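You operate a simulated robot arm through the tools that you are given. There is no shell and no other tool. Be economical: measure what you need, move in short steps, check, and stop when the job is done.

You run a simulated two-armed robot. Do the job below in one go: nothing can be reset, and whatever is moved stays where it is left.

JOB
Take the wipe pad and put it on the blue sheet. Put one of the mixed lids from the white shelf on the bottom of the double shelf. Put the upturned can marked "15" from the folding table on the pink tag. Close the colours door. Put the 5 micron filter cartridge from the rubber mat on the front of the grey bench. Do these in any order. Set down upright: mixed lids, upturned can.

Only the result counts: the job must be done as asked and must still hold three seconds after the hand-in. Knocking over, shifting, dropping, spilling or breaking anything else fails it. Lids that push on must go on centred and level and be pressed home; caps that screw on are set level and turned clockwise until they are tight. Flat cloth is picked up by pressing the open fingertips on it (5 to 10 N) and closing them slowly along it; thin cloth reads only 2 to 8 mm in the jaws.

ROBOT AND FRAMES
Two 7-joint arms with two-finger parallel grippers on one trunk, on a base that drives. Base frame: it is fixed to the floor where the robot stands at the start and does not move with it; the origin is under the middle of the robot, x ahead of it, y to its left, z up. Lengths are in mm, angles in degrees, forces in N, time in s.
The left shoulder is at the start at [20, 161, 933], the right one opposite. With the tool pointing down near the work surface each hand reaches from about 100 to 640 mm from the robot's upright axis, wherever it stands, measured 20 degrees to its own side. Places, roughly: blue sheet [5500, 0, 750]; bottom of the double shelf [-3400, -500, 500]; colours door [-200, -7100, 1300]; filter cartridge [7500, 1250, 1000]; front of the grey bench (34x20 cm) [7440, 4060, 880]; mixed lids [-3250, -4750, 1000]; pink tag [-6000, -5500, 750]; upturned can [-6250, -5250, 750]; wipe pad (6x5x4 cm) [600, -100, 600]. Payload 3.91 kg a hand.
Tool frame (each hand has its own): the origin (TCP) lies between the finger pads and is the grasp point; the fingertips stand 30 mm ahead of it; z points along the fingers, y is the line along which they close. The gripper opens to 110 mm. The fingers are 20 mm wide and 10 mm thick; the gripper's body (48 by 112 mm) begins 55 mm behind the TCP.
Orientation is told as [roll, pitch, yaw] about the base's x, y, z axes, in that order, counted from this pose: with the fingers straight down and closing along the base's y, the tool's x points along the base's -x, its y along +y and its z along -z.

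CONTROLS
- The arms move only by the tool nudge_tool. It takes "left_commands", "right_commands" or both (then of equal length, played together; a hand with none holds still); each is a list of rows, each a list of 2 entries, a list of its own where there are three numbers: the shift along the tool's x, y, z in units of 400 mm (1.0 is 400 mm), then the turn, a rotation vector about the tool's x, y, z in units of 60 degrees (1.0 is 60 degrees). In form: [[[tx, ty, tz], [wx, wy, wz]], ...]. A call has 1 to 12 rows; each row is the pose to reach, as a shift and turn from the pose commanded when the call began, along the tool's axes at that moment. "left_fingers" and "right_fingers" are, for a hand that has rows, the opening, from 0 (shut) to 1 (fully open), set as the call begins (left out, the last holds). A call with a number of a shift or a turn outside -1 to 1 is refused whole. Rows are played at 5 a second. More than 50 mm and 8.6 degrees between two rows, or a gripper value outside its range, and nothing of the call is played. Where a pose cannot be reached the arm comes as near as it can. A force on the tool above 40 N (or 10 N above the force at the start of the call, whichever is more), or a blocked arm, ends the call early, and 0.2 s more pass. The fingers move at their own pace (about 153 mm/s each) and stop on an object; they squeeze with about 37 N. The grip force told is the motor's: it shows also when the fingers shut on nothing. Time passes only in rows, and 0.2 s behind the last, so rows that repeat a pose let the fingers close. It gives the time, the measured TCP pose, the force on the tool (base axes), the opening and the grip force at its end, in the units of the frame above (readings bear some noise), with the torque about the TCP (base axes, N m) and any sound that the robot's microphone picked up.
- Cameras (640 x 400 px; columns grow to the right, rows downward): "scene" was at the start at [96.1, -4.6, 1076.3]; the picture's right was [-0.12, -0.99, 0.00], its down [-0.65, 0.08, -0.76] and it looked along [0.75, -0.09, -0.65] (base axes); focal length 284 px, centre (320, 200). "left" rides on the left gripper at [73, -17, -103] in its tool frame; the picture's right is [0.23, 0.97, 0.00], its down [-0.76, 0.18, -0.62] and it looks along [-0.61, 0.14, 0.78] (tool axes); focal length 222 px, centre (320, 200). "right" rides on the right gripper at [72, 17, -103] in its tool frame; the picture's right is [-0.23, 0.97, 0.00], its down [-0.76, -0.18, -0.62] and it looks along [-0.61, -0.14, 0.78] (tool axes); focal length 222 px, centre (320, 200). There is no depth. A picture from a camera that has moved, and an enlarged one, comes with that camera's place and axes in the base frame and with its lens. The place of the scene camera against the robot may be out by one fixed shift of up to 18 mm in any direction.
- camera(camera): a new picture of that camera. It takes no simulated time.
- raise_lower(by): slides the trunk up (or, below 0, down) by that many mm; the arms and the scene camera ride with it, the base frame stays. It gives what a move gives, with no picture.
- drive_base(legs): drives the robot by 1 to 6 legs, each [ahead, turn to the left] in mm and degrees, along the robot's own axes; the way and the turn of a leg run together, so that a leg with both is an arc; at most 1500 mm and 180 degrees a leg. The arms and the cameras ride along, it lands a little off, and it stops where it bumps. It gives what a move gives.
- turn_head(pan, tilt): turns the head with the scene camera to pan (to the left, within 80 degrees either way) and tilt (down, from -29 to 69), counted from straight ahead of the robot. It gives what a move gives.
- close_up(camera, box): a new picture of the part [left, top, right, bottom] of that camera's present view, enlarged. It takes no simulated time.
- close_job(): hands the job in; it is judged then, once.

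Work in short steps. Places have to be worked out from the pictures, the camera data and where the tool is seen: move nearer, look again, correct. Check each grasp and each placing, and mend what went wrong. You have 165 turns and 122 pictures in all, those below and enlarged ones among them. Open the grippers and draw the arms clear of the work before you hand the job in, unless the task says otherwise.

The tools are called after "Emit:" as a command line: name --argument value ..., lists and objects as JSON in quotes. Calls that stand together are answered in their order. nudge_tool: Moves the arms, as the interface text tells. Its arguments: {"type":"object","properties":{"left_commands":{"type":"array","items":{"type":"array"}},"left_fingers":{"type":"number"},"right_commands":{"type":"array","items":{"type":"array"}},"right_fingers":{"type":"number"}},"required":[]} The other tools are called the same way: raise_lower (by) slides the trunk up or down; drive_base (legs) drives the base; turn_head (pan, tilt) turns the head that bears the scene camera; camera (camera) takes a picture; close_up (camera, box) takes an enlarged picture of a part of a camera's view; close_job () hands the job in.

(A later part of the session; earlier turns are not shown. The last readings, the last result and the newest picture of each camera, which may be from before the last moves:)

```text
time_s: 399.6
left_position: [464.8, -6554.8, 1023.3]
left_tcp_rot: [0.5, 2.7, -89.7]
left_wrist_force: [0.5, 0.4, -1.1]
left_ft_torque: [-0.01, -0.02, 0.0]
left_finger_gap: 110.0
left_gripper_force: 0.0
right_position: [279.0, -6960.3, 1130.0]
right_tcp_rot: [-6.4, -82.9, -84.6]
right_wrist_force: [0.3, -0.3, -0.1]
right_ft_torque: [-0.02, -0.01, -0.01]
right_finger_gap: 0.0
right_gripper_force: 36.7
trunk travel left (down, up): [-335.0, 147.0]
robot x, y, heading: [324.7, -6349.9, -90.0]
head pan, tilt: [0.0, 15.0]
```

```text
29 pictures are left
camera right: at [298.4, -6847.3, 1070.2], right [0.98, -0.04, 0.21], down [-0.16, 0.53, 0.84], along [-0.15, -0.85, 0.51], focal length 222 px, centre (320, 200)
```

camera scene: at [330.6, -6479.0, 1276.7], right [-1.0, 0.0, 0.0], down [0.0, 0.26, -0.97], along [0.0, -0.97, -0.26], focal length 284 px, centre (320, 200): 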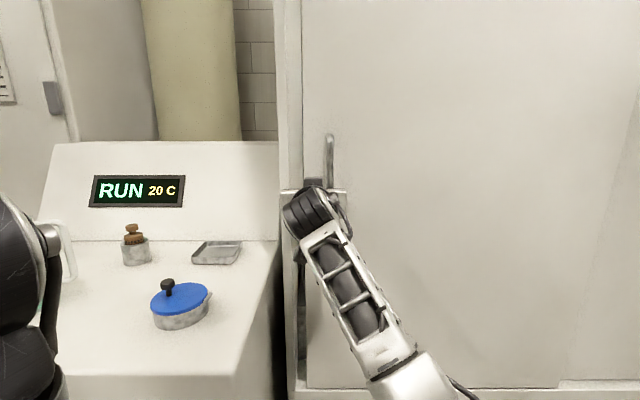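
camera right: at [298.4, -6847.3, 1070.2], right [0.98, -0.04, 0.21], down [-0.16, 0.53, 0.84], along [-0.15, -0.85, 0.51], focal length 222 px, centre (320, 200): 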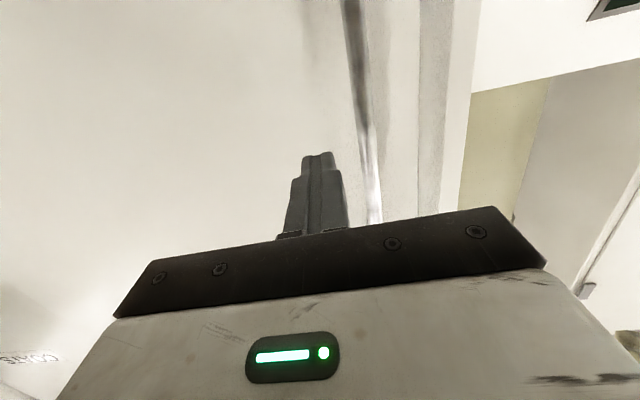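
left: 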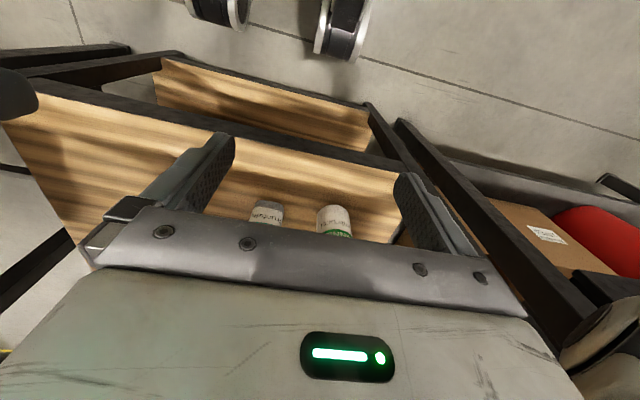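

The bar is just to the +x side of the closed fingers. I advance 54 mm beside it and push to +x.

Emit:
nudge_tool --right_commands '[[[0, 0, 0.07], [0, 0, 0]], [[0, 0, 0.135], [0, 0, 0]], [[0, 0.03, 0.135], [0, 0, 0]], [[0, 0.05, 0.135], [0, 0, 0]], [[0, 0.07, 0.135], [0, 0, 0]], [[0, 0.085, 0.135], [0, 0, 0]], [[0, 0.1, 0.135], [0, 0, 0]]]'

Emit:
close_up --camera "scene" --box '[270, 120, 400, 400]'

```text
time_s: 401.2
left_position: [463.8, -6553.7, 1023.9]
left_tcp_rot: [0.5, 2.8, -89.7]
left_wrist_force: [0.0, -0.8, 1.2]
left_ft_torque: [-0.01, -0.03, 0.0]
left_finger_gap: 110.1
left_gripper_force: 0.0
right_position: [316.4, -7014.3, 1124.0]
right_tcp_rot: [-6.0, -82.9, -85.3]
right_wrist_force: [-11.2, 5.8, -0.5]
right_ft_torque: [-0.08, -0.08, 0.05]
right_finger_gap: 0.0
right_gripper_force: 36.6
trunk travel left (down, up): [-335.0, 147.0]
robot x, y, heading: [325.2, -6350.1, -89.9]
head pan, tilt: [0.0, 15.0]
```

```text
1.43 times, centred on (335, 260) of scene
camera zoom: at [328.7, -6481.1, 1276.4], right [-1.0, 0.0, 0.0], down [0.0, 0.26, -0.97], along [0.0, -0.97, -0.26], focal length 406 px, centre (299, 114)
```

zoom: 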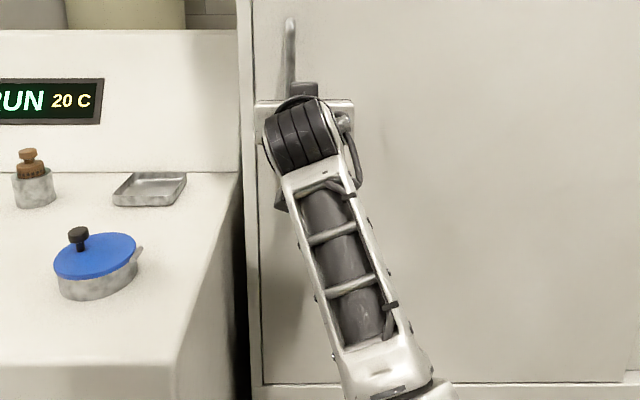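

The door's edge is now at the frame with 11 N resisting. I push 8 mm more to make sure it is home.

Emit:
nudge_tool --right_commands '[[[0, 0.01, 0], [0, 0, 0]], [[0, 0.02, 0], [0, 0, 0]], [[0, 0.025, 0], [0, 0, 0]]]'

Emit:
nudge_tool --right_commands '[[[0, -0.04, 0], [0, 0, 0]], [[0, -0.06, -0.06], [0, 0, 0]], [[0, -0.06, -0.16], [0, 0, 0]], [[0, -0.06, -0.26], [0, 0, 0]]]'

Emit:
drive_base --legs '[[-300, 0]]'

Emit:
camera --camera "scene"

```text
time_s: 401.8
left_position: [463.3, -6551.4, 1024.1]
left_tcp_rot: [0.6, 2.7, -89.6]
left_wrist_force: [-0.4, -0.2, -0.1]
left_ft_torque: [-0.02, -0.01, 0.0]
left_finger_gap: 110.1
left_gripper_force: 0.1
right_position: [313.8, -7012.7, 1122.5]
right_tcp_rot: [-5.9, -82.8, -86.4]
right_wrist_force: [-15.8, 18.6, -2.8]
right_ft_torque: [-0.19, -0.15, 0.23]
right_finger_gap: 0.0
right_gripper_force: 37.3
trunk travel left (down, up): [-335.0, 147.0]
robot x, y, heading: [326.3, -6352.9, -90.7]
head pan, tilt: [0.0, 15.0]
stopped in row 3 (right hand): the force on the tool passed its limit at 42 N (the readings are from after the stop); the commanded pose is now the measured one
```

```text
time_s: 402.8
left_position: [464.5, -6554.4, 1023.7]
left_tcp_rot: [0.3, 2.7, -89.6]
left_wrist_force: [-0.8, -0.2, 0.3]
left_ft_torque: [0.01, 0.02, 0.01]
left_finger_gap: 109.9
left_gripper_force: 0.0
right_position: [292.4, -6912.8, 1136.0]
right_tcp_rot: [-11.5, -82.7, -81.2]
right_wrist_force: [0.0, 0.5, 0.1]
right_ft_torque: [0.03, 0.02, 0.01]
right_finger_gap: 0.0
right_gripper_force: 36.7
trunk travel left (down, up): [-335.0, 147.0]
robot x, y, heading: [323.5, -6345.8, -90.2]
head pan, tilt: [0.0, 15.0]
```

```text
time_s: 404.9
left_position: [464.5, -6252.8, 1024.7]
left_tcp_rot: [0.5, 2.8, -89.7]
left_wrist_force: [0.7, 0.8, 0.2]
left_ft_torque: [0.01, -0.01, 0.01]
left_finger_gap: 110.0
left_gripper_force: 0.0
right_position: [293.4, -6613.1, 1132.4]
right_tcp_rot: [-12.4, -82.6, -80.3]
right_wrist_force: [0.5, 0.4, -0.4]
right_ft_torque: [0.04, -0.05, 0.02]
right_finger_gap: 0.2
right_gripper_force: 36.9
trunk travel left (down, up): [-335.0, 147.0]
robot x, y, heading: [326.2, -6052.1, -90.2]
head pan, tilt: [0.0, 15.0]
```

```text
27 pictures are left
camera scene: at [330.2, -6180.3, 1276.4], right [-1.0, 0.0, 0.0], down [0.0, 0.26, -0.97], along [0.0, -0.97, -0.26], focal length 284 px, centre (320, 200)
```

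scene: 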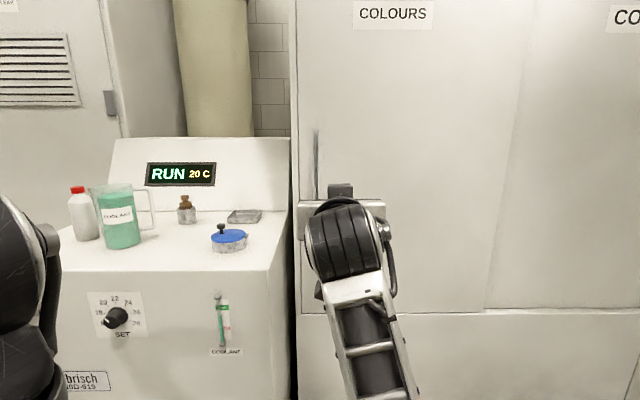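

The door is closed. I return the right arm by moving it right and reversing the inbound path.

Emit:
nudge_tool --right_commands '[[[0, -0.1, 0], [0, 0, 0]], [[0, -0.2, 0], [0, 0, 0]], [[0, -0.31, 0], [0, 0, 0]], [[0, -0.42, 0], [0, 0, 0]]]' --right_fingers 1

Emit:
nudge_tool --right_commands '[[[0.034, 0, -0.092], [0, 0.136, 0]], [[0.068, 0, -0.183], [0, 0.272, 0]], [[0.102, 0, -0.275], [0, 0.408, 0]], [[0.136, 0, -0.366], [0, 0.544, 0]], [[0.17, 0, -0.458], [0, 0.68, 0]]]'

Emit:
nudge_tool --right_commands '[[[0.038, 0, -0.036], [0, 0.142, 0]], [[0.077, 0, -0.072], [0, 0.284, 0]], [[0.115, 0, -0.107], [0, 0.426, 0]], [[0.154, 0, -0.143], [0, 0.568, 0]], [[0.192, 0, -0.179], [0, 0.7, 0]]]'

```text
time_s: 405.9
left_position: [465.0, -6253.2, 1024.4]
left_tcp_rot: [0.4, 2.8, -89.8]
left_wrist_force: [0.2, 0.1, 0.1]
left_ft_torque: [-0.03, 0.0, -0.01]
left_finger_gap: 109.8
left_gripper_force: 0.0
right_position: [124.9, -6603.2, 1136.6]
right_tcp_rot: [-12.4, -82.6, -80.2]
right_wrist_force: [-0.2, 0.2, 0.4]
right_ft_torque: [-0.01, -0.01, 0.0]
right_finger_gap: 110.0
right_gripper_force: 0.0
trunk travel left (down, up): [-335.0, 147.0]
robot x, y, heading: [325.8, -6050.6, -90.3]
head pan, tilt: [0.0, 15.0]
```

```text
time_s: 407.1
left_position: [463.5, -6253.6, 1024.1]
left_tcp_rot: [0.5, 2.8, -89.6]
left_wrist_force: [-0.2, 1.1, 1.3]
left_ft_torque: [-0.01, 0.0, -0.01]
left_finger_gap: 110.2
left_gripper_force: 0.1
right_position: [138.5, -6490.1, 978.6]
right_tcp_rot: [-2.2, -42.5, -91.1]
right_wrist_force: [1.0, -0.1, -0.5]
right_ft_torque: [-0.01, 0.0, -0.04]
right_finger_gap: 109.9
right_gripper_force: 0.1
right hand out of reach, approached as far as the arm can: row 3, 4, 5
trunk travel left (down, up): [-335.0, 147.0]
robot x, y, heading: [330.5, -6046.2, -90.2]
head pan, tilt: [0.0, 15.0]
```

```text
time_s: 408.2
left_position: [464.5, -6253.8, 1024.5]
left_tcp_rot: [0.5, 2.8, -89.7]
left_wrist_force: [-0.4, 0.1, -1.0]
left_ft_torque: [-0.01, -0.02, -0.01]
left_finger_gap: 110.1
left_gripper_force: 0.1
right_position: [123.6, -6506.4, 848.8]
right_tcp_rot: [-2.5, -16.1, -92.4]
right_wrist_force: [0.5, 0.8, -0.7]
right_ft_torque: [-0.02, -0.02, 0.0]
right_finger_gap: 109.9
right_gripper_force: 0.1
right hand out of reach, approached as far as the arm can: row 1, 2, 3, 4, 5
trunk travel left (down, up): [-335.0, 147.0]
robot x, y, heading: [325.5, -6050.7, -90.0]
head pan, tilt: [0.0, 15.0]
stopped in row 5 (right hand): the arm was blocked; the commanded pose is now the measured one
```

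It folded into the awkward configuration again; I repeat the sequence that cured it (extend, horizontal, yaw left, retract, tip down).

Emit:
nudge_tool --right_commands '[[[-0.073, 0.05, -0.05], [0, -0.1, 0]], [[-0.145, 0.1, -0.1], [0, -0.2, 0]], [[-0.218, 0.15, -0.15], [0, -0.3, 0]], [[-0.29, 0.2, -0.2], [0, -0.4, 0]]]'

Emit:
nudge_tool --right_commands '[[[0, 0.04, 0], [0, -0.12, 0]], [[0, 0.08, 0], [0, -0.24, 0]], [[0, 0.12, 0], [0, -0.36, 0]], [[0, 0.16, 0], [0, -0.48, 0]], [[0, 0.18, 0], [0, -0.6, 0]]]'

Emit:
nudge_tool --right_commands '[[[0, 0, 0], [-0.14, 0, 0]], [[0, 0, 0], [-0.28, 0, 0]], [[0, 0, 0], [-0.42, 0, 0]], [[0, 0, 0], [-0.56, 0, 0]], [[0, 0, 0], [-0.7, 0, 0]], [[0, 0, 0], [-0.84, 0, 0]], [[0, 0, 0], [-0.98, 0, 0]]]'

```text
time_s: 409.2
left_position: [465.1, -6253.6, 1025.1]
left_tcp_rot: [0.5, 2.8, -89.7]
left_wrist_force: [-0.1, 0.1, 1.0]
left_ft_torque: [0.0, -0.03, -0.01]
left_finger_gap: 110.1
left_gripper_force: 0.1
right_position: [201.1, -6599.5, 951.9]
right_tcp_rot: [-3.5, -39.7, -91.0]
right_wrist_force: [0.6, 0.8, -0.5]
right_ft_torque: [0.0, -0.05, 0.01]
right_finger_gap: 109.9
right_gripper_force: 0.0
trunk travel left (down, up): [-335.0, 147.0]
robot x, y, heading: [326.4, -6048.6, -90.4]
head pan, tilt: [0.0, 15.0]
```

```text
time_s: 410.4
left_position: [465.2, -6253.3, 1024.1]
left_tcp_rot: [0.5, 2.9, -89.6]
left_wrist_force: [0.3, -0.3, -0.2]
left_ft_torque: [0.0, 0.02, -0.02]
left_finger_gap: 109.8
left_gripper_force: 0.0
right_position: [277.5, -6617.9, 1044.3]
right_tcp_rot: [0.3, -83.6, -93.3]
right_wrist_force: [-0.8, -0.1, -0.1]
right_ft_torque: [0.0, 0.05, 0.01]
right_finger_gap: 110.0
right_gripper_force: 0.2
trunk travel left (down, up): [-335.0, 147.0]
robot x, y, heading: [325.4, -6051.1, -90.2]
head pan, tilt: [0.0, 15.0]
stopped in row 5 (right hand): the arm was blocked; the commanded pose is now the measured one
```

```text
time_s: 412.0
left_position: [465.3, -6254.1, 1024.6]
left_tcp_rot: [0.4, 2.7, -89.7]
left_wrist_force: [0.0, -0.4, 0.7]
left_ft_torque: [-0.02, 0.02, 0.02]
left_finger_gap: 109.8
left_gripper_force: 0.1
right_position: [278.0, -6616.5, 1042.7]
right_tcp_rot: [58.5, -83.5, -92.7]
right_wrist_force: [0.1, -0.2, 0.3]
right_ft_torque: [0.04, -0.02, 0.02]
right_finger_gap: 110.0
right_gripper_force: 0.0
trunk travel left (down, up): [-335.0, 147.0]
robot x, y, heading: [325.5, -6049.0, -90.4]
head pan, tilt: [0.0, 15.0]
```

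Same state as before; now retract, tip down, level and unwind.

Emit:
nudge_tool --right_commands '[[[0, 0.08, -0.067], [0, 0, 0]], [[0, 0.15, -0.134], [0, 0, 0]], [[0, 0.23, -0.2], [0, 0, 0]], [[0, 0.3, -0.268], [0, 0, 0]], [[0, 0.36, -0.32], [0, 0, 0]]]'

Emit:
nudge_tool --right_commands '[[[0, 0, 0], [0, 0.14, 0]], [[0, 0, 0], [0, 0.28, 0]], [[0, 0, 0], [0, 0.42, 0]], [[0, 0, 0], [0, 0.56, 0]], [[0, 0, 0], [0, 0.7, 0]], [[0, 0, 0], [0, 0.84, 0]], [[0, 0, 0], [0, 0.98, 0]]]'

Emit:
nudge_tool --right_commands '[[[0, 0, 0], [-0.03, 0.11, 0]], [[0, 0, 0], [-0.06, 0.22, 0]], [[0, 0, 0], [-0.09, 0.33, 0]], [[0, 0, 0], [-0.12, 0.44, 0]]]'

Emit:
nudge_tool --right_commands '[[[0, 0, 0], [0, 0, 0.13]], [[0, 0, 0], [0, 0, 0.26]], [[0, 0, 0], [0, 0, 0.39]], [[0, 0, 0], [0, 0, 0.52]], [[0, 0, 0], [0, 0, 0.65]], [[0, 0, 0], [0, 0, 0.78]], [[0, 0, 0], [0, 0, 0.91]]]'

```text
time_s: 413.2
left_position: [463.9, -6253.7, 1024.0]
left_tcp_rot: [0.4, 2.7, -89.7]
left_wrist_force: [0.6, 0.8, -0.3]
left_ft_torque: [0.02, -0.01, 0.0]
left_finger_gap: 109.9
left_gripper_force: 0.0
right_position: [254.4, -6425.8, 1064.1]
right_tcp_rot: [59.4, -83.5, -93.6]
right_wrist_force: [0.3, 0.8, -1.4]
right_ft_torque: [0.03, -0.01, 0.01]
right_finger_gap: 110.1
right_gripper_force: 0.0
trunk travel left (down, up): [-335.0, 147.0]
robot x, y, heading: [326.4, -6045.7, -90.2]
head pan, tilt: [0.0, 15.0]
```

```text
time_s: 414.8
left_position: [463.9, -6253.1, 1024.2]
left_tcp_rot: [0.4, 2.8, -89.8]
left_wrist_force: [0.5, -0.4, 0.7]
left_ft_torque: [-0.03, 0.01, 0.02]
left_finger_gap: 109.9
left_gripper_force: 0.0
right_position: [254.0, -6428.1, 1064.1]
right_tcp_rot: [6.3, -27.6, -37.3]
right_wrist_force: [0.1, 0.0, 0.3]
right_ft_torque: [0.0, 0.0, 0.0]
right_finger_gap: 110.0
right_gripper_force: 0.0
trunk travel left (down, up): [-335.0, 147.0]
robot x, y, heading: [325.7, -6047.6, -90.1]
head pan, tilt: [0.0, 15.0]
```

```text
time_s: 415.8
left_position: [464.8, -6253.6, 1023.5]
left_tcp_rot: [0.4, 2.7, -89.8]
left_wrist_force: [-0.4, -0.9, -0.4]
left_ft_torque: [0.01, 0.02, 0.01]
left_finger_gap: 110.0
left_gripper_force: 0.0
right_position: [253.8, -6426.5, 1065.0]
right_tcp_rot: [12.6, -1.5, -32.8]
right_wrist_force: [-0.9, -0.2, 0.4]
right_ft_torque: [-0.01, -0.02, 0.0]
right_finger_gap: 110.3
right_gripper_force: 0.0
trunk travel left (down, up): [-335.0, 147.0]
robot x, y, heading: [325.6, -6051.1, -90.3]
head pan, tilt: [0.0, 15.0]
```

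```text
time_s: 417.4
left_position: [465.0, -6253.2, 1023.9]
left_tcp_rot: [0.4, 2.8, -89.7]
left_wrist_force: [0.2, 0.2, -0.7]
left_ft_torque: [-0.01, 0.0, -0.01]
left_finger_gap: 110.2
left_gripper_force: 0.1
right_position: [254.6, -6426.4, 1064.3]
right_tcp_rot: [8.7, 9.3, -86.7]
right_wrist_force: [0.2, 0.1, 0.0]
right_ft_torque: [0.0, 0.02, -0.02]
right_finger_gap: 109.8
right_gripper_force: 0.2
trunk travel left (down, up): [-335.0, 147.0]
robot x, y, heading: [325.0, -6048.6, -90.3]
head pan, tilt: [0.0, 15.0]
```

Restored. I finish stowing, then drive west toward the lids area and look.

Emit:
nudge_tool --right_commands '[[[0.1, -0.06, 0], [0.05, -0.05, 0.02]], [[0.2, -0.12, 0], [0.1, -0.1, 0.04]], [[0.28, -0.16, 0], [0.145, -0.155, 0.06]]]'

Emit:
drive_base --legs '[[0, -106.7], [1110, 0], [1110, 0]]'

Emit:
turn_head --pan 0 --tilt 10

Emit:
camera --camera "scene"

```text
time_s: 418.2
left_position: [464.9, -6253.3, 1025.6]
left_tcp_rot: [0.4, 2.8, -89.7]
left_wrist_force: [0.8, 0.6, -1.4]
left_ft_torque: [0.0, -0.03, 0.0]
left_finger_gap: 109.9
left_gripper_force: 0.0
right_position: [183.9, -6320.1, 1072.7]
right_tcp_rot: [-0.3, 0.3, -90.9]
right_wrist_force: [-1.1, 0.1, -0.8]
right_ft_torque: [-0.03, 0.0, 0.0]
right_finger_gap: 110.0
right_gripper_force: 0.0
trunk travel left (down, up): [-335.0, 147.0]
robot x, y, heading: [325.9, -6046.6, -90.1]
head pan, tilt: [0.0, 15.0]
```

```text
time_s: 433.7
left_position: [-2032.5, -5410.8, 1023.9]
left_tcp_rot: [0.4, 2.8, 161.6]
left_wrist_force: [0.4, -0.1, 0.0]
left_ft_torque: [0.02, -0.03, -0.01]
left_finger_gap: 110.1
left_gripper_force: 0.1
right_position: [-2005.2, -5123.9, 1071.9]
right_tcp_rot: [-0.3, 0.1, 160.3]
right_wrist_force: [0.6, 0.2, -0.2]
right_ft_torque: [0.01, 0.01, -0.05]
right_finger_gap: 110.1
right_gripper_force: 0.1
trunk travel left (down, up): [-335.0, 147.0]
robot x, y, heading: [-1793.8, -5344.4, 161.2]
head pan, tilt: [0.0, 15.0]
```

```text
time_s: 434.4
left_position: [-2032.5, -5410.8, 1023.6]
left_tcp_rot: [0.4, 2.9, 161.6]
left_wrist_force: [0.2, 0.1, -0.4]
left_ft_torque: [0.01, -0.01, 0.0]
left_finger_gap: 110.1
left_gripper_force: 0.0
right_position: [-2006.0, -5122.9, 1072.4]
right_tcp_rot: [-0.4, 0.2, 160.4]
right_wrist_force: [-0.2, 0.3, -0.3]
right_ft_torque: [0.01, 0.0, -0.01]
right_finger_gap: 109.9
right_gripper_force: 0.1
trunk travel left (down, up): [-335.0, 147.0]
robot x, y, heading: [-1794.9, -5344.0, 161.2]
head pan, tilt: [0.0, 10.0]
```

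```text
26 pictures are left
camera scene: at [-1914.5, -5300.1, 1284.5], right [0.32, 0.95, 0.0], down [0.16, -0.06, -0.98], along [-0.93, 0.32, -0.17], focal length 284 px, centre (320, 200)
```

scene: 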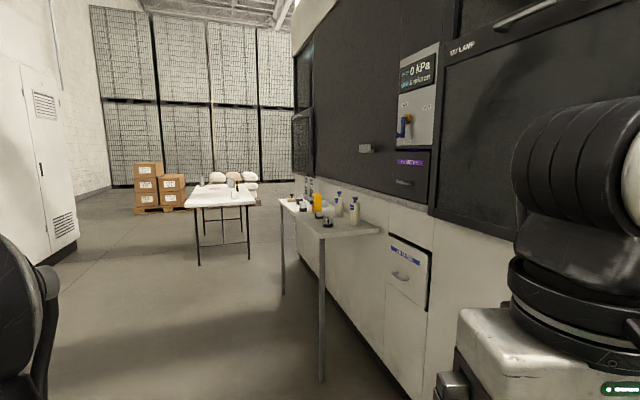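

The white shelf stands along the machine: front edge y≈-4840, x from -4270 to -3240. I enlarge its items.

Emit:
close_up --camera "scene" --box '[270, 170, 390, 245]'

```text
5.33 times, centred on (330, 208) of scene
camera zoom: at [-1914.5, -5300.1, 1284.5], right [0.32, 0.95, 0.0], down [0.16, -0.06, -0.98], along [-0.93, 0.32, -0.17], focal length 1515 px, centre (267, 160)
```

zoom: 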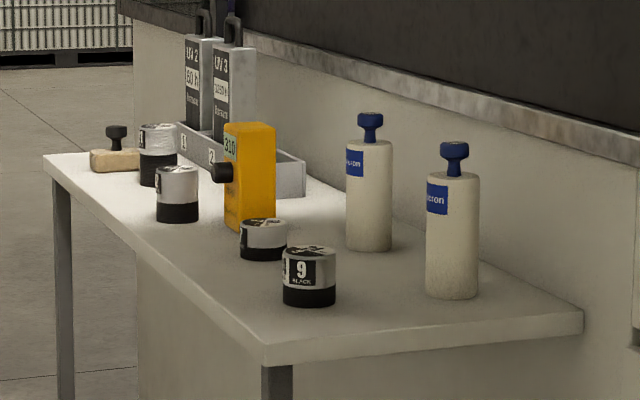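

Four small silver/black tins stand on the shelf (z≈842); the near one ("9") at about [-3458,-4721]. I drive there and face the shelf.

Emit:
drive_base --legs '[[0, 18.8], [1490, 0], [0, -90]]'

Emit:
turn_head --pan 15 --tilt 30

Emit:
camera --camera "scene"

```text
time_s: 446.6
left_position: [-3427.1, -5127.4, 1023.5]
left_tcp_rot: [0.4, 2.7, 89.8]
left_wrist_force: [0.3, -0.5, -0.1]
left_ft_torque: [0.02, -0.01, 0.0]
left_finger_gap: 110.4
left_gripper_force: 0.2
right_position: [-3145.6, -5063.9, 1072.3]
right_tcp_rot: [-0.3, 0.3, 88.5]
right_wrist_force: [0.4, 0.0, 0.5]
right_ft_torque: [0.02, -0.01, -0.04]
right_finger_gap: 110.0
right_gripper_force: 0.1
trunk travel left (down, up): [-335.0, 147.0]
robot x, y, heading: [-3290.0, -5336.2, 89.3]
head pan, tilt: [0.0, 10.0]
```

```text
time_s: 447.5
left_position: [-3427.2, -5127.3, 1023.9]
left_tcp_rot: [0.4, 2.8, 89.8]
left_wrist_force: [0.1, 0.6, 0.1]
left_ft_torque: [-0.01, 0.0, 0.02]
left_finger_gap: 109.9
left_gripper_force: 0.1
right_position: [-3145.5, -5064.6, 1071.2]
right_tcp_rot: [-0.3, 0.2, 88.5]
right_wrist_force: [-0.1, 0.8, -0.6]
right_ft_torque: [-0.02, -0.02, -0.02]
right_finger_gap: 110.1
right_gripper_force: 0.1
trunk travel left (down, up): [-335.0, 147.0]
robot x, y, heading: [-3292.4, -5332.6, 89.6]
head pan, tilt: [15.0, 30.0]
```

```text
24 pictures are left
camera scene: at [-3307.0, -5204.7, 1252.2], right [0.97, 0.25, 0.0], down [0.12, -0.48, -0.87], along [-0.21, 0.84, -0.5], focal length 284 px, centre (320, 200)
```

scene: 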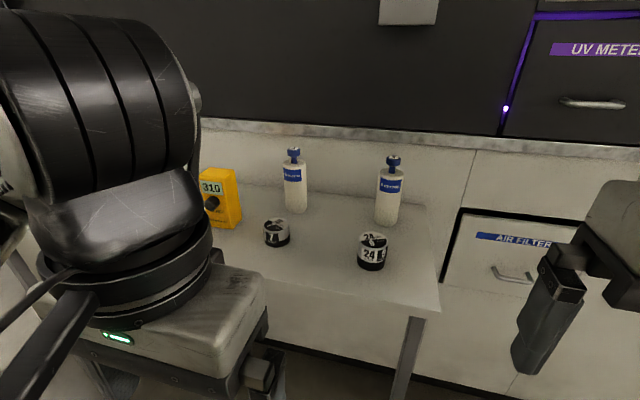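

I enlarge the two near tins to read them.

Emit:
close_up --camera "scene" --box '[250, 200, 410, 290]'

```text
4.00 times, centred on (330, 245) of scene
camera zoom: at [-3307.0, -5204.7, 1252.2], right [0.97, 0.25, 0.0], down [0.12, -0.48, -0.87], along [-0.21, 0.84, -0.5], focal length 1137 px, centre (280, 20)
```

zoom: 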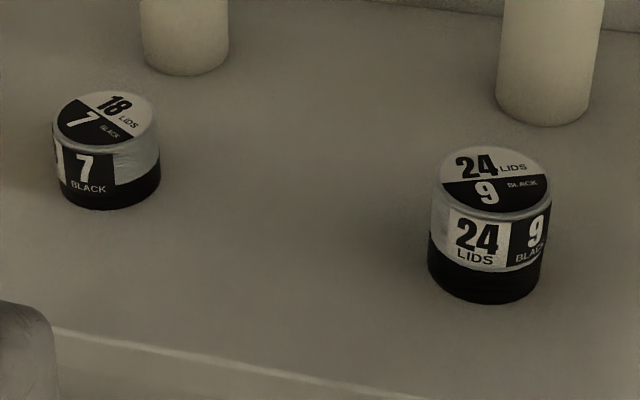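

Each tin is "mixed lids" (24 lids / 9 black). It stands at about [-3311,-4776], shelf z≈868. I drive 80 mm closer and take the left hand above it.

Emit:
drive_base --legs '[[80, 0]]'

Emit:
nudge_tool --left_commands '[[[-0.1, -0.04, 0], [0, 0, 0]], [[-0.2, -0.08, 0], [0, 0, 0]], [[-0.31, -0.13, 0], [0, 0, 0]], [[-0.42, -0.18, 0], [0, 0, 0]], [[-0.52, -0.22, 0], [0, 0, 0]], [[-0.6, -0.26, 0], [0, 0, 0]], [[-0.6775, -0.29, 0], [0, 0, 0]]]' --left_fingers 1

Emit:
camera --camera "left"

```text
time_s: 448.5
left_position: [-3426.2, -5047.1, 1024.4]
left_tcp_rot: [0.5, 2.8, 89.8]
left_wrist_force: [-0.1, -0.3, 0.4]
left_ft_torque: [-0.02, -0.04, -0.02]
left_finger_gap: 110.1
left_gripper_force: 0.0
right_position: [-3144.6, -4983.0, 1072.5]
right_tcp_rot: [-0.4, 0.3, 88.7]
right_wrist_force: [-0.4, 1.1, -0.5]
right_ft_torque: [0.0, 0.01, 0.0]
right_finger_gap: 109.9
right_gripper_force: 0.0
trunk travel left (down, up): [-335.0, 147.0]
robot x, y, heading: [-3286.1, -5249.3, 89.5]
head pan, tilt: [15.0, 30.0]
```

```text
time_s: 450.1
left_position: [-3309.6, -4777.0, 1009.4]
left_tcp_rot: [0.5, 2.9, 89.8]
left_wrist_force: [0.2, 0.7, 0.3]
left_ft_torque: [-0.01, 0.03, 0.0]
left_finger_gap: 109.9
left_gripper_force: 0.0
right_position: [-3144.1, -4982.6, 1071.7]
right_tcp_rot: [-0.5, 0.2, 88.6]
right_wrist_force: [0.6, -0.4, -0.4]
right_ft_torque: [0.0, -0.02, -0.01]
right_finger_gap: 110.2
right_gripper_force: 0.0
trunk travel left (down, up): [-335.0, 147.0]
robot x, y, heading: [-3292.2, -5251.6, 89.4]
head pan, tilt: [15.0, 30.0]
```

```text
22 pictures are left
camera left: at [-3291.3, -4844.1, 1116.7], right [-0.97, -0.22, 0.02], down [-0.17, 0.79, 0.59], along [-0.15, 0.57, -0.81], focal length 222 px, centre (320, 200)
```

left: 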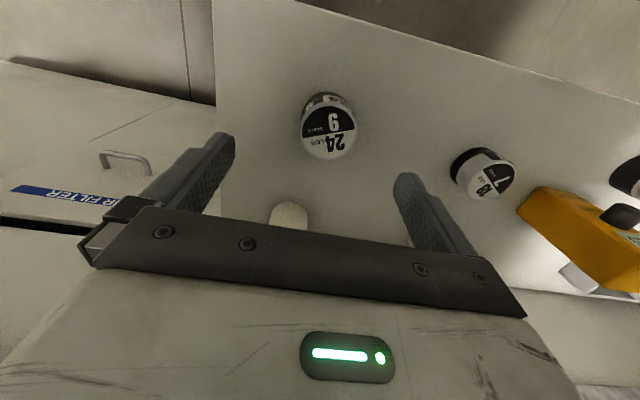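

The tin is at about [-3317,-4784]. I correct, level the hand and descend to z≈912.

Emit:
nudge_tool --left_commands '[[[0.0175, 0.0175, 0.05], [0, -0.02, 0]], [[0.0175, 0.0175, 0.12], [0, -0.048, 0]], [[0.0175, 0.0175, 0.18], [0, -0.048, 0]], [[0.0175, 0.0175, 0.235], [0, -0.048, 0]]]'

Emit:
camera --camera "left"

```text
time_s: 451.1
left_position: [-3317.3, -4789.2, 916.0]
left_tcp_rot: [0.4, -0.2, 89.8]
left_wrist_force: [0.7, 0.5, -0.7]
left_ft_torque: [0.01, 0.01, 0.03]
left_finger_gap: 110.3
left_gripper_force: 0.0
right_position: [-3143.7, -4983.3, 1072.5]
right_tcp_rot: [-0.3, 0.1, 88.8]
right_wrist_force: [0.0, 0.1, 0.1]
right_ft_torque: [0.01, -0.02, 0.03]
right_finger_gap: 110.0
right_gripper_force: 0.1
trunk travel left (down, up): [-335.0, 147.0]
robot x, y, heading: [-3288.7, -5250.7, 89.5]
head pan, tilt: [15.0, 30.0]
```

```text
21 pictures are left
camera left: at [-3299.1, -4861.7, 1019.0], right [-0.97, -0.22, 0.01], down [-0.17, 0.76, 0.63], along [-0.15, 0.61, -0.78], focal length 222 px, centre (320, 200)
```

left: 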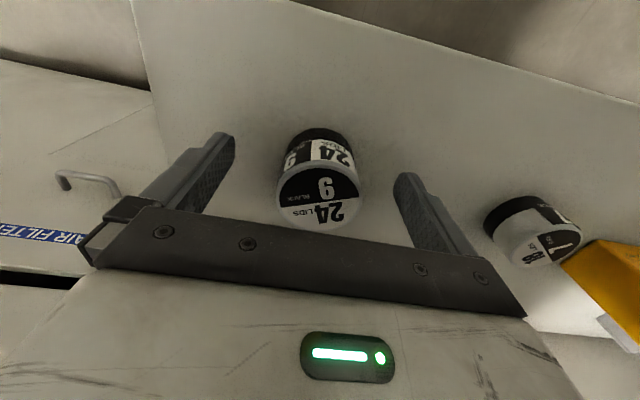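

Centred. I go down 12 mm more, close and lift.

Emit:
nudge_tool --left_commands '[[[0, 0, 0.018], [0, 0, 0]], [[0, 0, 0.03], [0, 0, 0]]]'

Emit:
nudge_tool --left_commands '[[[0, 0, 0], [0, 0, 0]], [[0, 0, 0], [0, 0, 0]], [[0, 0, 0], [0, 0, 0]]]' --left_fingers 0

Emit:
nudge_tool --left_commands '[[[0, 0, -0.06], [0, 0, 0]], [[0, 0, -0.16], [0, 0, 0]], [[0, 0, -0.27], [0, 0, 0]], [[0, 0, -0.38], [0, 0, 0]]]'

Emit:
camera --camera "left"

```text
time_s: 451.7
left_position: [-3317.7, -4788.8, 903.7]
left_tcp_rot: [0.4, -0.1, 89.8]
left_wrist_force: [-1.0, -0.5, 0.3]
left_ft_torque: [0.0, 0.01, -0.04]
left_finger_gap: 109.9
left_gripper_force: 0.0
right_position: [-3144.6, -4982.7, 1072.5]
right_tcp_rot: [-0.4, 0.1, 88.7]
right_wrist_force: [0.5, -0.3, 0.0]
right_ft_torque: [-0.01, 0.02, 0.0]
right_finger_gap: 109.9
right_gripper_force: 0.1
trunk travel left (down, up): [-335.0, 147.0]
robot x, y, heading: [-3285.4, -5252.7, 89.2]
head pan, tilt: [15.0, 30.0]
```

```text
time_s: 452.5
left_position: [-3317.4, -4789.2, 903.6]
left_tcp_rot: [0.4, 0.0, 89.7]
left_wrist_force: [0.3, 0.6, -0.5]
left_ft_torque: [0.01, 0.01, -0.03]
left_finger_gap: 51.9
left_gripper_force: 37.4
right_position: [-3145.4, -4983.8, 1071.5]
right_tcp_rot: [-0.4, 0.2, 88.7]
right_wrist_force: [-1.0, -1.1, -0.4]
right_ft_torque: [0.0, 0.0, 0.01]
right_finger_gap: 110.1
right_gripper_force: 0.0
trunk travel left (down, up): [-335.0, 147.0]
robot x, y, heading: [-3285.2, -5256.2, 89.5]
head pan, tilt: [15.0, 30.0]
```

```text
time_s: 453.5
left_position: [-3317.4, -4791.0, 1057.7]
left_tcp_rot: [0.3, 0.0, 89.8]
left_wrist_force: [-0.2, -1.1, -0.6]
left_ft_torque: [0.03, 0.0, 0.0]
left_finger_gap: 51.8
left_gripper_force: 37.5
right_position: [-3145.6, -4983.8, 1072.4]
right_tcp_rot: [-0.4, 0.1, 88.6]
right_wrist_force: [-0.2, -0.6, 0.5]
right_ft_torque: [0.02, 0.0, 0.0]
right_finger_gap: 109.6
right_gripper_force: 0.1
trunk travel left (down, up): [-335.0, 147.0]
robot x, y, heading: [-3286.2, -5254.0, 89.4]
head pan, tilt: [15.0, 30.0]
```

```text
20 pictures are left
camera left: at [-3297.8, -4862.8, 1160.4], right [-0.97, -0.22, 0.01], down [-0.17, 0.76, 0.63], along [-0.15, 0.61, -0.78], focal length 222 px, centre (320, 200)
```

left: 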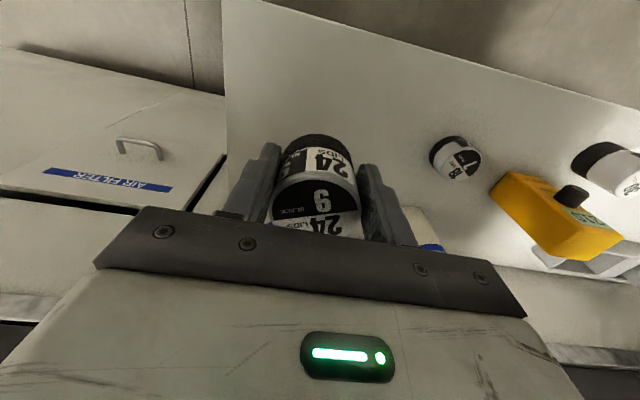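

Held (52 mm). I draw the hand in, and drive round to the south side of the folding table.

Emit:
nudge_tool --left_commands '[[[0.1, 0.05, 0], [0, 0, 0]], [[0.21, 0.1, 0], [0, 0, 0]], [[0.32, 0.15, 0], [0, 0, 0]], [[0.43, 0.2, 0], [0, 0, 0]], [[0.54, 0.25, 0], [0, 0, 0]], [[0.63, 0.28, 0], [0, 0, 0]]]'

Emit:
drive_base --legs '[[-300, 0], [0, 108], [950, 0], [950, 0], [0, -17.4], [1050, 0]]'

Emit:
drive_base --legs '[[0, -90]]'

Emit:
turn_head --pan 0 --tilt 30

Emit:
camera --camera "scene"

```text
time_s: 454.9
left_position: [-3427.2, -5041.8, 1057.9]
left_tcp_rot: [0.5, 0.0, 89.8]
left_wrist_force: [0.4, -0.7, -0.1]
left_ft_torque: [-0.02, -0.01, -0.02]
left_finger_gap: 51.6
left_gripper_force: 37.2
right_position: [-3145.2, -4983.9, 1072.7]
right_tcp_rot: [-0.5, 0.3, 88.8]
right_wrist_force: [-0.5, 0.4, 0.4]
right_ft_torque: [0.0, 0.04, 0.0]
right_finger_gap: 110.0
right_gripper_force: 0.0
trunk travel left (down, up): [-335.0, 147.0]
robot x, y, heading: [-3291.1, -5251.3, 89.6]
head pan, tilt: [15.0, 30.0]
```

```text
time_s: 476.6
left_position: [-6373.8, -6253.2, 1056.4]
left_tcp_rot: [0.4, -0.2, -179.8]
left_wrist_force: [0.4, 0.2, -0.8]
left_ft_torque: [-0.01, -0.01, 0.02]
left_finger_gap: 51.0
left_gripper_force: 37.0
right_position: [-6431.8, -5969.9, 1071.2]
right_tcp_rot: [-0.5, 0.2, 179.2]
right_wrist_force: [-0.3, -0.4, 0.6]
right_ft_torque: [0.0, 0.0, 0.02]
right_finger_gap: 110.1
right_gripper_force: 0.1
trunk travel left (down, up): [-335.0, 147.0]
robot x, y, heading: [-6161.1, -6115.0, 179.6]
head pan, tilt: [15.0, 30.0]
```

```text
time_s: 480.9
left_position: [-6303.2, -5902.3, 1058.5]
left_tcp_rot: [0.4, -0.2, 90.7]
left_wrist_force: [-0.2, -0.1, 0.0]
left_ft_torque: [-0.01, 0.0, 0.0]
left_finger_gap: 50.6
left_gripper_force: 37.0
right_position: [-6020.2, -5840.9, 1072.2]
right_tcp_rot: [-0.3, 0.2, 89.6]
right_wrist_force: [-0.4, -0.6, 0.0]
right_ft_torque: [0.03, 0.0, -0.03]
right_finger_gap: 109.8
right_gripper_force: 0.0
trunk travel left (down, up): [-335.0, 147.0]
robot x, y, heading: [-6157.1, -6111.0, 90.3]
head pan, tilt: [15.0, 30.0]
```

```text
time_s: 481.6
left_position: [-6302.9, -5901.3, 1057.1]
left_tcp_rot: [0.4, -0.1, 90.7]
left_wrist_force: [-0.7, -0.1, -0.3]
left_ft_torque: [0.0, -0.02, -0.01]
left_finger_gap: 50.7
left_gripper_force: 37.7
right_position: [-6020.1, -5840.8, 1072.9]
right_tcp_rot: [-0.4, 0.2, 89.6]
right_wrist_force: [-0.9, -0.1, -0.1]
right_ft_torque: [0.0, -0.01, 0.01]
right_finger_gap: 109.9
right_gripper_force: 0.0
trunk travel left (down, up): [-335.0, 147.0]
robot x, y, heading: [-6156.8, -6111.3, 90.3]
head pan, tilt: [0.0, 30.0]
```

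```text
19 pictures are left
camera scene: at [-6156.2, -5980.6, 1252.1], right [1.0, 0.01, 0.0], down [0.0, -0.5, -0.87], along [0.0, 0.87, -0.5], focal length 284 px, centre (320, 200)
```

scene: 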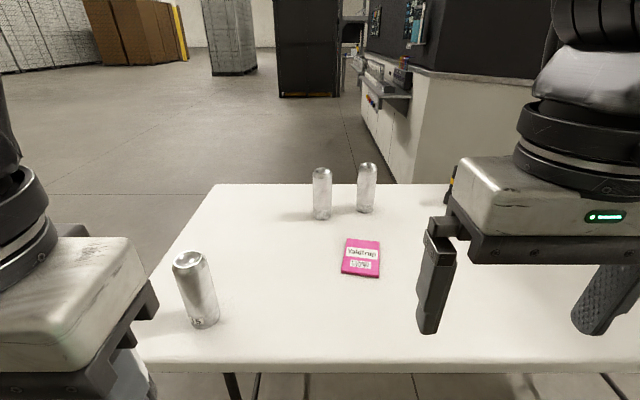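

Three cans stand on the table, with the pink tag at about [-6049,-5407]. I enlarge to read the cans' marks.

Emit:
close_up --camera "scene" --box '[150, 150, 400, 335]'

```text
2.16 times, centred on (275, 242) of scene
camera zoom: at [-6156.2, -5980.6, 1252.1], right [1.0, 0.01, 0.0], down [0.0, -0.5, -0.87], along [0.0, 0.87, -0.5], focal length 614 px, centre (417, 108)
```

zoom: 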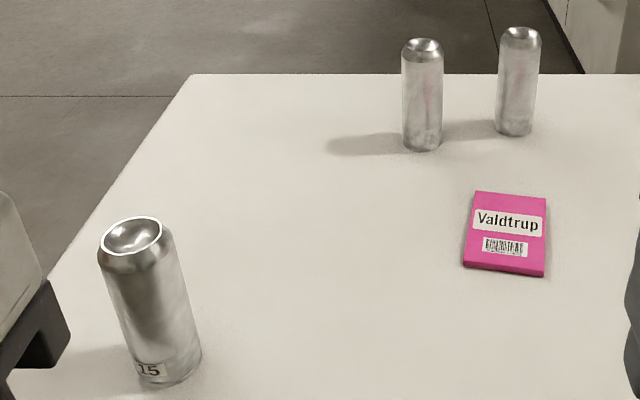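

The near left can is "15", at about [-6387,-5606], top z≈920. I shift the base 385 mm to -x so the right hand can take it.

Emit:
drive_base --legs '[[0, 90], [385, 0], [0, -90]]'

Emit:
turn_head --pan -10 --tilt 35

Emit:
camera --camera "scene"

```text
time_s: 491.7
left_position: [-6681.6, -5898.4, 1058.9]
left_tcp_rot: [0.4, 0.0, 89.6]
left_wrist_force: [0.1, -0.4, -0.7]
left_ft_torque: [0.0, 0.03, 0.02]
left_finger_gap: 50.2
left_gripper_force: 37.0
right_position: [-6398.2, -5842.0, 1072.6]
right_tcp_rot: [-0.5, 0.2, 88.5]
right_wrist_force: [-0.1, -0.6, 0.4]
right_ft_torque: [0.01, -0.01, -0.02]
right_finger_gap: 110.0
right_gripper_force: 0.0
trunk travel left (down, up): [-335.0, 147.0]
robot x, y, heading: [-6546.1, -6110.7, 89.2]
head pan, tilt: [0.0, 30.0]
```

```text
time_s: 492.4
left_position: [-6682.7, -5897.9, 1057.4]
left_tcp_rot: [0.4, -0.1, 89.6]
left_wrist_force: [-0.2, 0.5, -0.1]
left_ft_torque: [0.0, 0.0, 0.0]
left_finger_gap: 49.9
left_gripper_force: 36.9
right_position: [-6400.2, -5842.4, 1072.5]
right_tcp_rot: [-0.5, 0.2, 88.3]
right_wrist_force: [0.5, 0.3, 1.3]
right_ft_torque: [-0.01, -0.02, 0.0]
right_finger_gap: 109.9
right_gripper_force: 0.1
trunk travel left (down, up): [-335.0, 147.0]
robot x, y, heading: [-6545.4, -6112.6, 88.8]
head pan, tilt: [-10.0, 35.0]
```

```text
17 pictures are left
camera scene: at [-6522.0, -5983.7, 1244.4], right [0.98, -0.19, 0.0], down [-0.11, -0.56, -0.82], along [0.15, 0.8, -0.57], focal length 284 px, centre (320, 200)
```

scene: 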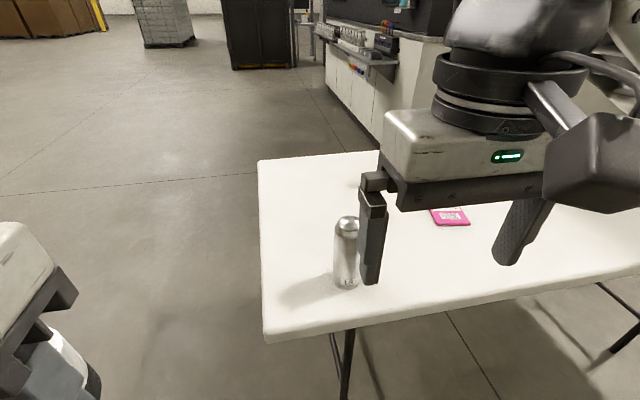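

The left jaw reading creeps (51.9→49.9); I check how the tin sits.

Emit:
camera --camera "left"

```text
16 pictures are left
camera left: at [-6664.0, -5971.1, 1161.0], right [-0.98, -0.22, 0.01], down [-0.17, 0.76, 0.63], along [-0.14, 0.61, -0.78], focal length 222 px, centre (320, 200)
```

left: 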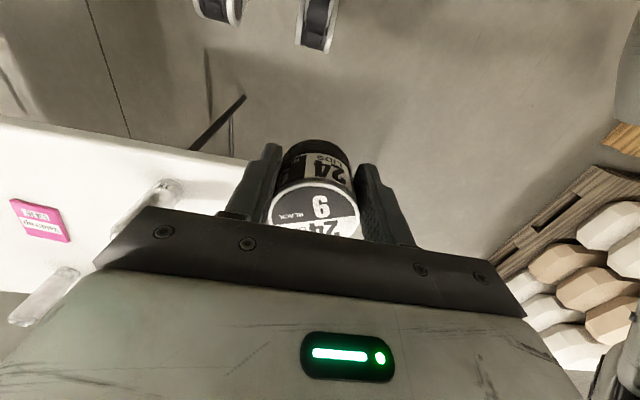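

The tin is held acceptably. Now the can: about [-6394,-5608], top z≈918. I move the right hand above it.

Emit:
nudge_tool --right_commands '[[[-0.117, 0, 0], [0, 0, 0]], [[-0.234, 0, 0.02], [0, 0, 0]], [[-0.351, 0, 0.06], [0, 0, 0]], [[-0.468, 0, 0.12], [0, 0, 0]], [[-0.58, 0, 0.17], [0, 0, 0]]]'

Emit:
camera --camera "right"

```text
refused: row 4 steps farther than a row can; nothing moved
```

```text
15 pictures are left
camera right: at [-6418.0, -5912.0, 1175.9], right [-0.97, 0.25, -0.01], down [0.19, 0.76, 0.62], along [0.16, 0.6, -0.78], focal length 222 px, centre (320, 200)
```

right: 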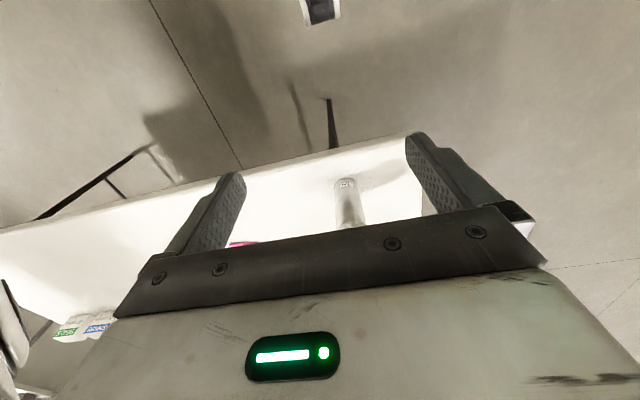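

The step was too long. The picture still confirms the can base near [-6395,-5618]. I repeat with smaller steps.

Emit:
nudge_tool --right_commands '[[[-0.1, 0, 0], [0, 0, 0]], [[-0.2, 0, 0.03], [0, 0, 0]], [[-0.3, 0, 0.06], [0, 0, 0]], [[-0.4, 0, 0.1], [0, 0, 0]], [[-0.5, 0, 0.14], [0, 0, 0]], [[-0.57, 0, 0.17], [0, 0, 0]]]'

Emit:
camera --camera "right"

```text
time_s: 493.8
left_position: [-6683.2, -5897.6, 1057.9]
left_tcp_rot: [0.4, -0.1, 89.7]
left_wrist_force: [0.1, -0.1, -0.3]
left_ft_torque: [0.0, -0.01, 0.02]
left_finger_gap: 50.1
left_gripper_force: 37.3
right_position: [-6392.1, -5613.0, 1004.9]
right_tcp_rot: [-0.4, 0.2, 88.5]
right_wrist_force: [-0.1, 0.4, -0.4]
right_ft_torque: [0.03, 0.01, 0.03]
right_finger_gap: 109.9
right_gripper_force: 0.1
trunk travel left (down, up): [-335.0, 147.0]
robot x, y, heading: [-6541.2, -6111.8, 89.2]
head pan, tilt: [-10.0, 35.0]
```

```text
14 pictures are left
camera right: at [-6411.3, -5683.5, 1107.4], right [-0.97, 0.25, -0.01], down [0.19, 0.76, 0.62], along [0.16, 0.6, -0.78], focal length 222 px, centre (320, 200)
```

right: 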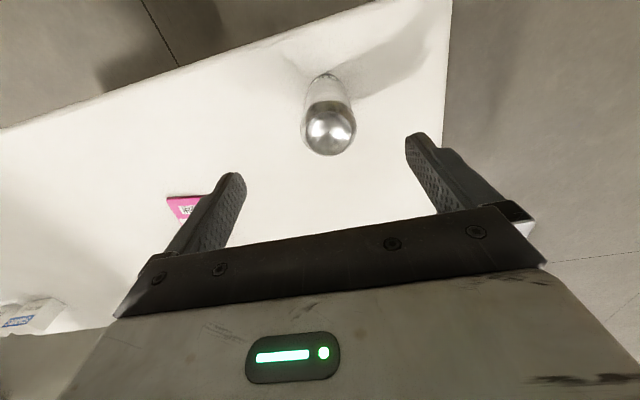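

The can axis is at [-6398,-5613]. I centre on it and descend to z≈884, then close.

Emit:
nudge_tool --right_commands '[[[0, 0.015, 0.07], [0, 0, 0]], [[0, 0.015, 0.15], [0, 0, 0]], [[0, 0.015, 0.23], [0, 0, 0]], [[0, 0.015, 0.3], [0, 0, 0]]]'

Emit:
nudge_tool --right_commands '[[[0, 0, 0], [0, 0, 0]], [[0, 0, 0], [0, 0, 0]], [[0, 0, 0], [0, 0, 0]]]' --right_fingers 0

Emit:
camera --camera "right"

```text
time_s: 494.8
left_position: [-6682.1, -5898.8, 1057.6]
left_tcp_rot: [0.4, 0.0, 89.6]
left_wrist_force: [-0.4, 0.2, -0.4]
left_ft_torque: [-0.03, 0.01, 0.0]
left_finger_gap: 50.0
left_gripper_force: 36.9
right_position: [-6397.6, -5615.3, 883.9]
right_tcp_rot: [-0.4, 0.2, 88.5]
right_wrist_force: [0.0, -0.7, 0.3]
right_ft_torque: [-0.03, -0.01, 0.02]
right_finger_gap: 109.9
right_gripper_force: 0.0
trunk travel left (down, up): [-335.0, 147.0]
robot x, y, heading: [-6542.7, -6110.1, 89.1]
head pan, tilt: [-10.0, 35.0]
```

```text
time_s: 495.6
left_position: [-6682.7, -5898.3, 1057.7]
left_tcp_rot: [0.4, 0.0, 89.7]
left_wrist_force: [0.8, -0.3, -0.5]
left_ft_torque: [0.02, 0.03, 0.03]
left_finger_gap: 50.2
left_gripper_force: 36.7
right_position: [-6397.6, -5614.1, 884.3]
right_tcp_rot: [-0.5, 0.2, 88.4]
right_wrist_force: [-0.3, 0.0, 0.6]
right_ft_torque: [-0.03, 0.0, -0.04]
right_finger_gap: 55.0
right_gripper_force: 36.8
trunk travel left (down, up): [-335.0, 147.0]
robot x, y, heading: [-6539.7, -6109.2, 89.2]
head pan, tilt: [-10.0, 35.0]
```

```text
13 pictures are left
camera right: at [-6416.6, -5684.6, 987.6], right [-0.97, 0.25, -0.01], down [0.19, 0.76, 0.62], along [0.16, 0.6, -0.78], focal length 222 px, centre (320, 200)
```

right: 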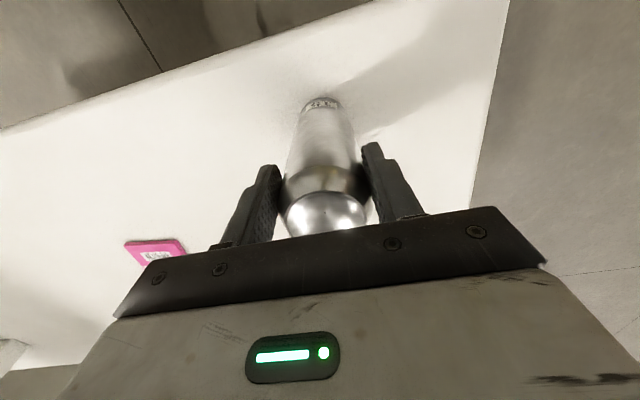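

The grip is near the shoulder taper; I open, lower 13 mm more and re-close for a surer hold, then lift.

Emit:
nudge_tool --right_commands '[[[0, 0, 0], [0, 0, 0]], [[0, 0, 0], [0, 0, 0]], [[0, 0, 0.02], [0, 0, 0]], [[0, 0, 0.033], [0, 0, 0]]]' --right_fingers 0.8

Emit:
nudge_tool --right_commands '[[[0, 0, 0], [0, 0, 0]], [[0, 0, 0], [0, 0, 0]], [[0, 0, 0], [0, 0, 0]]]' --right_fingers 0

Emit:
nudge_tool --right_commands '[[[0, 0, -0.08], [0, 0, 0]], [[0, 0, -0.18], [0, 0, 0]], [[0, 0, -0.28], [0, 0, 0]], [[0, 0, -0.38], [0, 0, 0]], [[0, 0, -0.48], [0, 0, 0]]]'

```text
time_s: 496.6
left_position: [-6681.2, -5898.2, 1056.9]
left_tcp_rot: [0.3, -0.1, 89.7]
left_wrist_force: [-0.9, 0.2, -0.1]
left_ft_torque: [-0.05, 0.0, -0.01]
left_finger_gap: 50.1
left_gripper_force: 37.2
right_position: [-6396.9, -5616.5, 871.1]
right_tcp_rot: [-0.5, 0.3, 88.4]
right_wrist_force: [-0.5, -0.2, -0.3]
right_ft_torque: [0.04, -0.02, 0.0]
right_finger_gap: 88.0
right_gripper_force: 0.0
trunk travel left (down, up): [-335.0, 147.0]
robot x, y, heading: [-6542.7, -6112.0, 89.0]
head pan, tilt: [-10.0, 35.0]
```

```text
time_s: 497.4
left_position: [-6682.0, -5897.7, 1057.5]
left_tcp_rot: [0.4, 0.0, 89.6]
left_wrist_force: [0.0, -0.7, -0.5]
left_ft_torque: [0.01, -0.02, 0.02]
left_finger_gap: 50.0
left_gripper_force: 36.5
right_position: [-6397.6, -5616.0, 870.5]
right_tcp_rot: [-0.4, 0.2, 88.4]
right_wrist_force: [-0.3, 0.8, 0.4]
right_ft_torque: [0.07, 0.0, -0.01]
right_finger_gap: 55.1
right_gripper_force: 37.0
trunk travel left (down, up): [-335.0, 147.0]
robot x, y, heading: [-6542.6, -6113.1, 89.0]
head pan, tilt: [-10.0, 35.0]
```

```text
time_s: 498.6
left_position: [-6682.3, -5898.8, 1057.3]
left_tcp_rot: [0.4, -0.1, 89.6]
left_wrist_force: [0.0, 0.1, -1.4]
left_ft_torque: [0.0, 0.0, 0.0]
left_finger_gap: 50.0
left_gripper_force: 36.9
right_position: [-6398.2, -5614.4, 1062.6]
right_tcp_rot: [-0.3, 0.1, 88.5]
right_wrist_force: [-0.1, 0.3, 0.9]
right_ft_torque: [0.02, -0.01, -0.03]
right_finger_gap: 54.9
right_gripper_force: 37.3
trunk travel left (down, up): [-335.0, 147.0]
robot x, y, heading: [-6542.1, -6109.8, 89.3]
head pan, tilt: [-10.0, 35.0]
```

Held (55 mm). I drive 370 mm to +x and 95 mm closer to bring the tag within the right hand's reach.

Emit:
drive_base --legs '[[0, -89.3], [372, 0], [0, 90], [95, 0]]'

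Emit:
turn_head --pan 0 --tilt 35

Emit:
camera --camera "scene"

```text
time_s: 509.3
left_position: [-6314.8, -5805.3, 1057.9]
left_tcp_rot: [0.4, -0.2, 90.6]
left_wrist_force: [0.4, -0.6, -0.7]
left_ft_torque: [-0.01, -0.03, 0.0]
left_finger_gap: 49.6
left_gripper_force: 37.5
right_position: [-6037.5, -5516.2, 1061.0]
right_tcp_rot: [-0.5, 0.1, 89.6]
right_wrist_force: [-0.2, -0.4, 0.2]
right_ft_torque: [0.0, 0.0, -0.02]
right_finger_gap: 0.1
right_gripper_force: 37.1
trunk travel left (down, up): [-335.0, 147.0]
robot x, y, heading: [-6171.2, -6015.3, 90.3]
head pan, tilt: [-10.0, 35.0]
```

```text
time_s: 510.1
left_position: [-6315.5, -5806.0, 1057.1]
left_tcp_rot: [0.4, -0.1, 90.7]
left_wrist_force: [-0.4, -0.8, -0.5]
left_ft_torque: [-0.01, -0.01, 0.01]
left_finger_gap: 49.2
left_gripper_force: 37.1
right_position: [-6037.1, -5516.9, 1062.6]
right_tcp_rot: [-0.3, 0.2, 89.6]
right_wrist_force: [0.2, -1.1, -0.1]
right_ft_torque: [0.02, 0.0, -0.02]
right_finger_gap: 0.1
right_gripper_force: 37.0
trunk travel left (down, up): [-335.0, 147.0]
robot x, y, heading: [-6172.5, -6017.8, 90.0]
head pan, tilt: [0.0, 35.0]
```

```text
12 pictures are left
camera scene: at [-6168.4, -5887.8, 1244.3], right [1.0, 0.0, 0.0], down [0.0, -0.57, -0.82], along [0.0, 0.82, -0.57], focal length 284 px, centre (320, 200)
```

scene: 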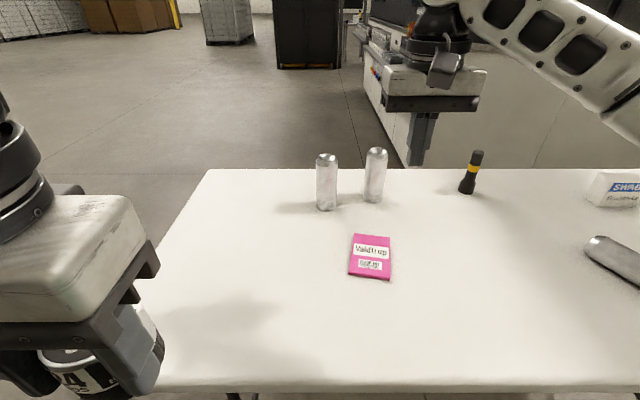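

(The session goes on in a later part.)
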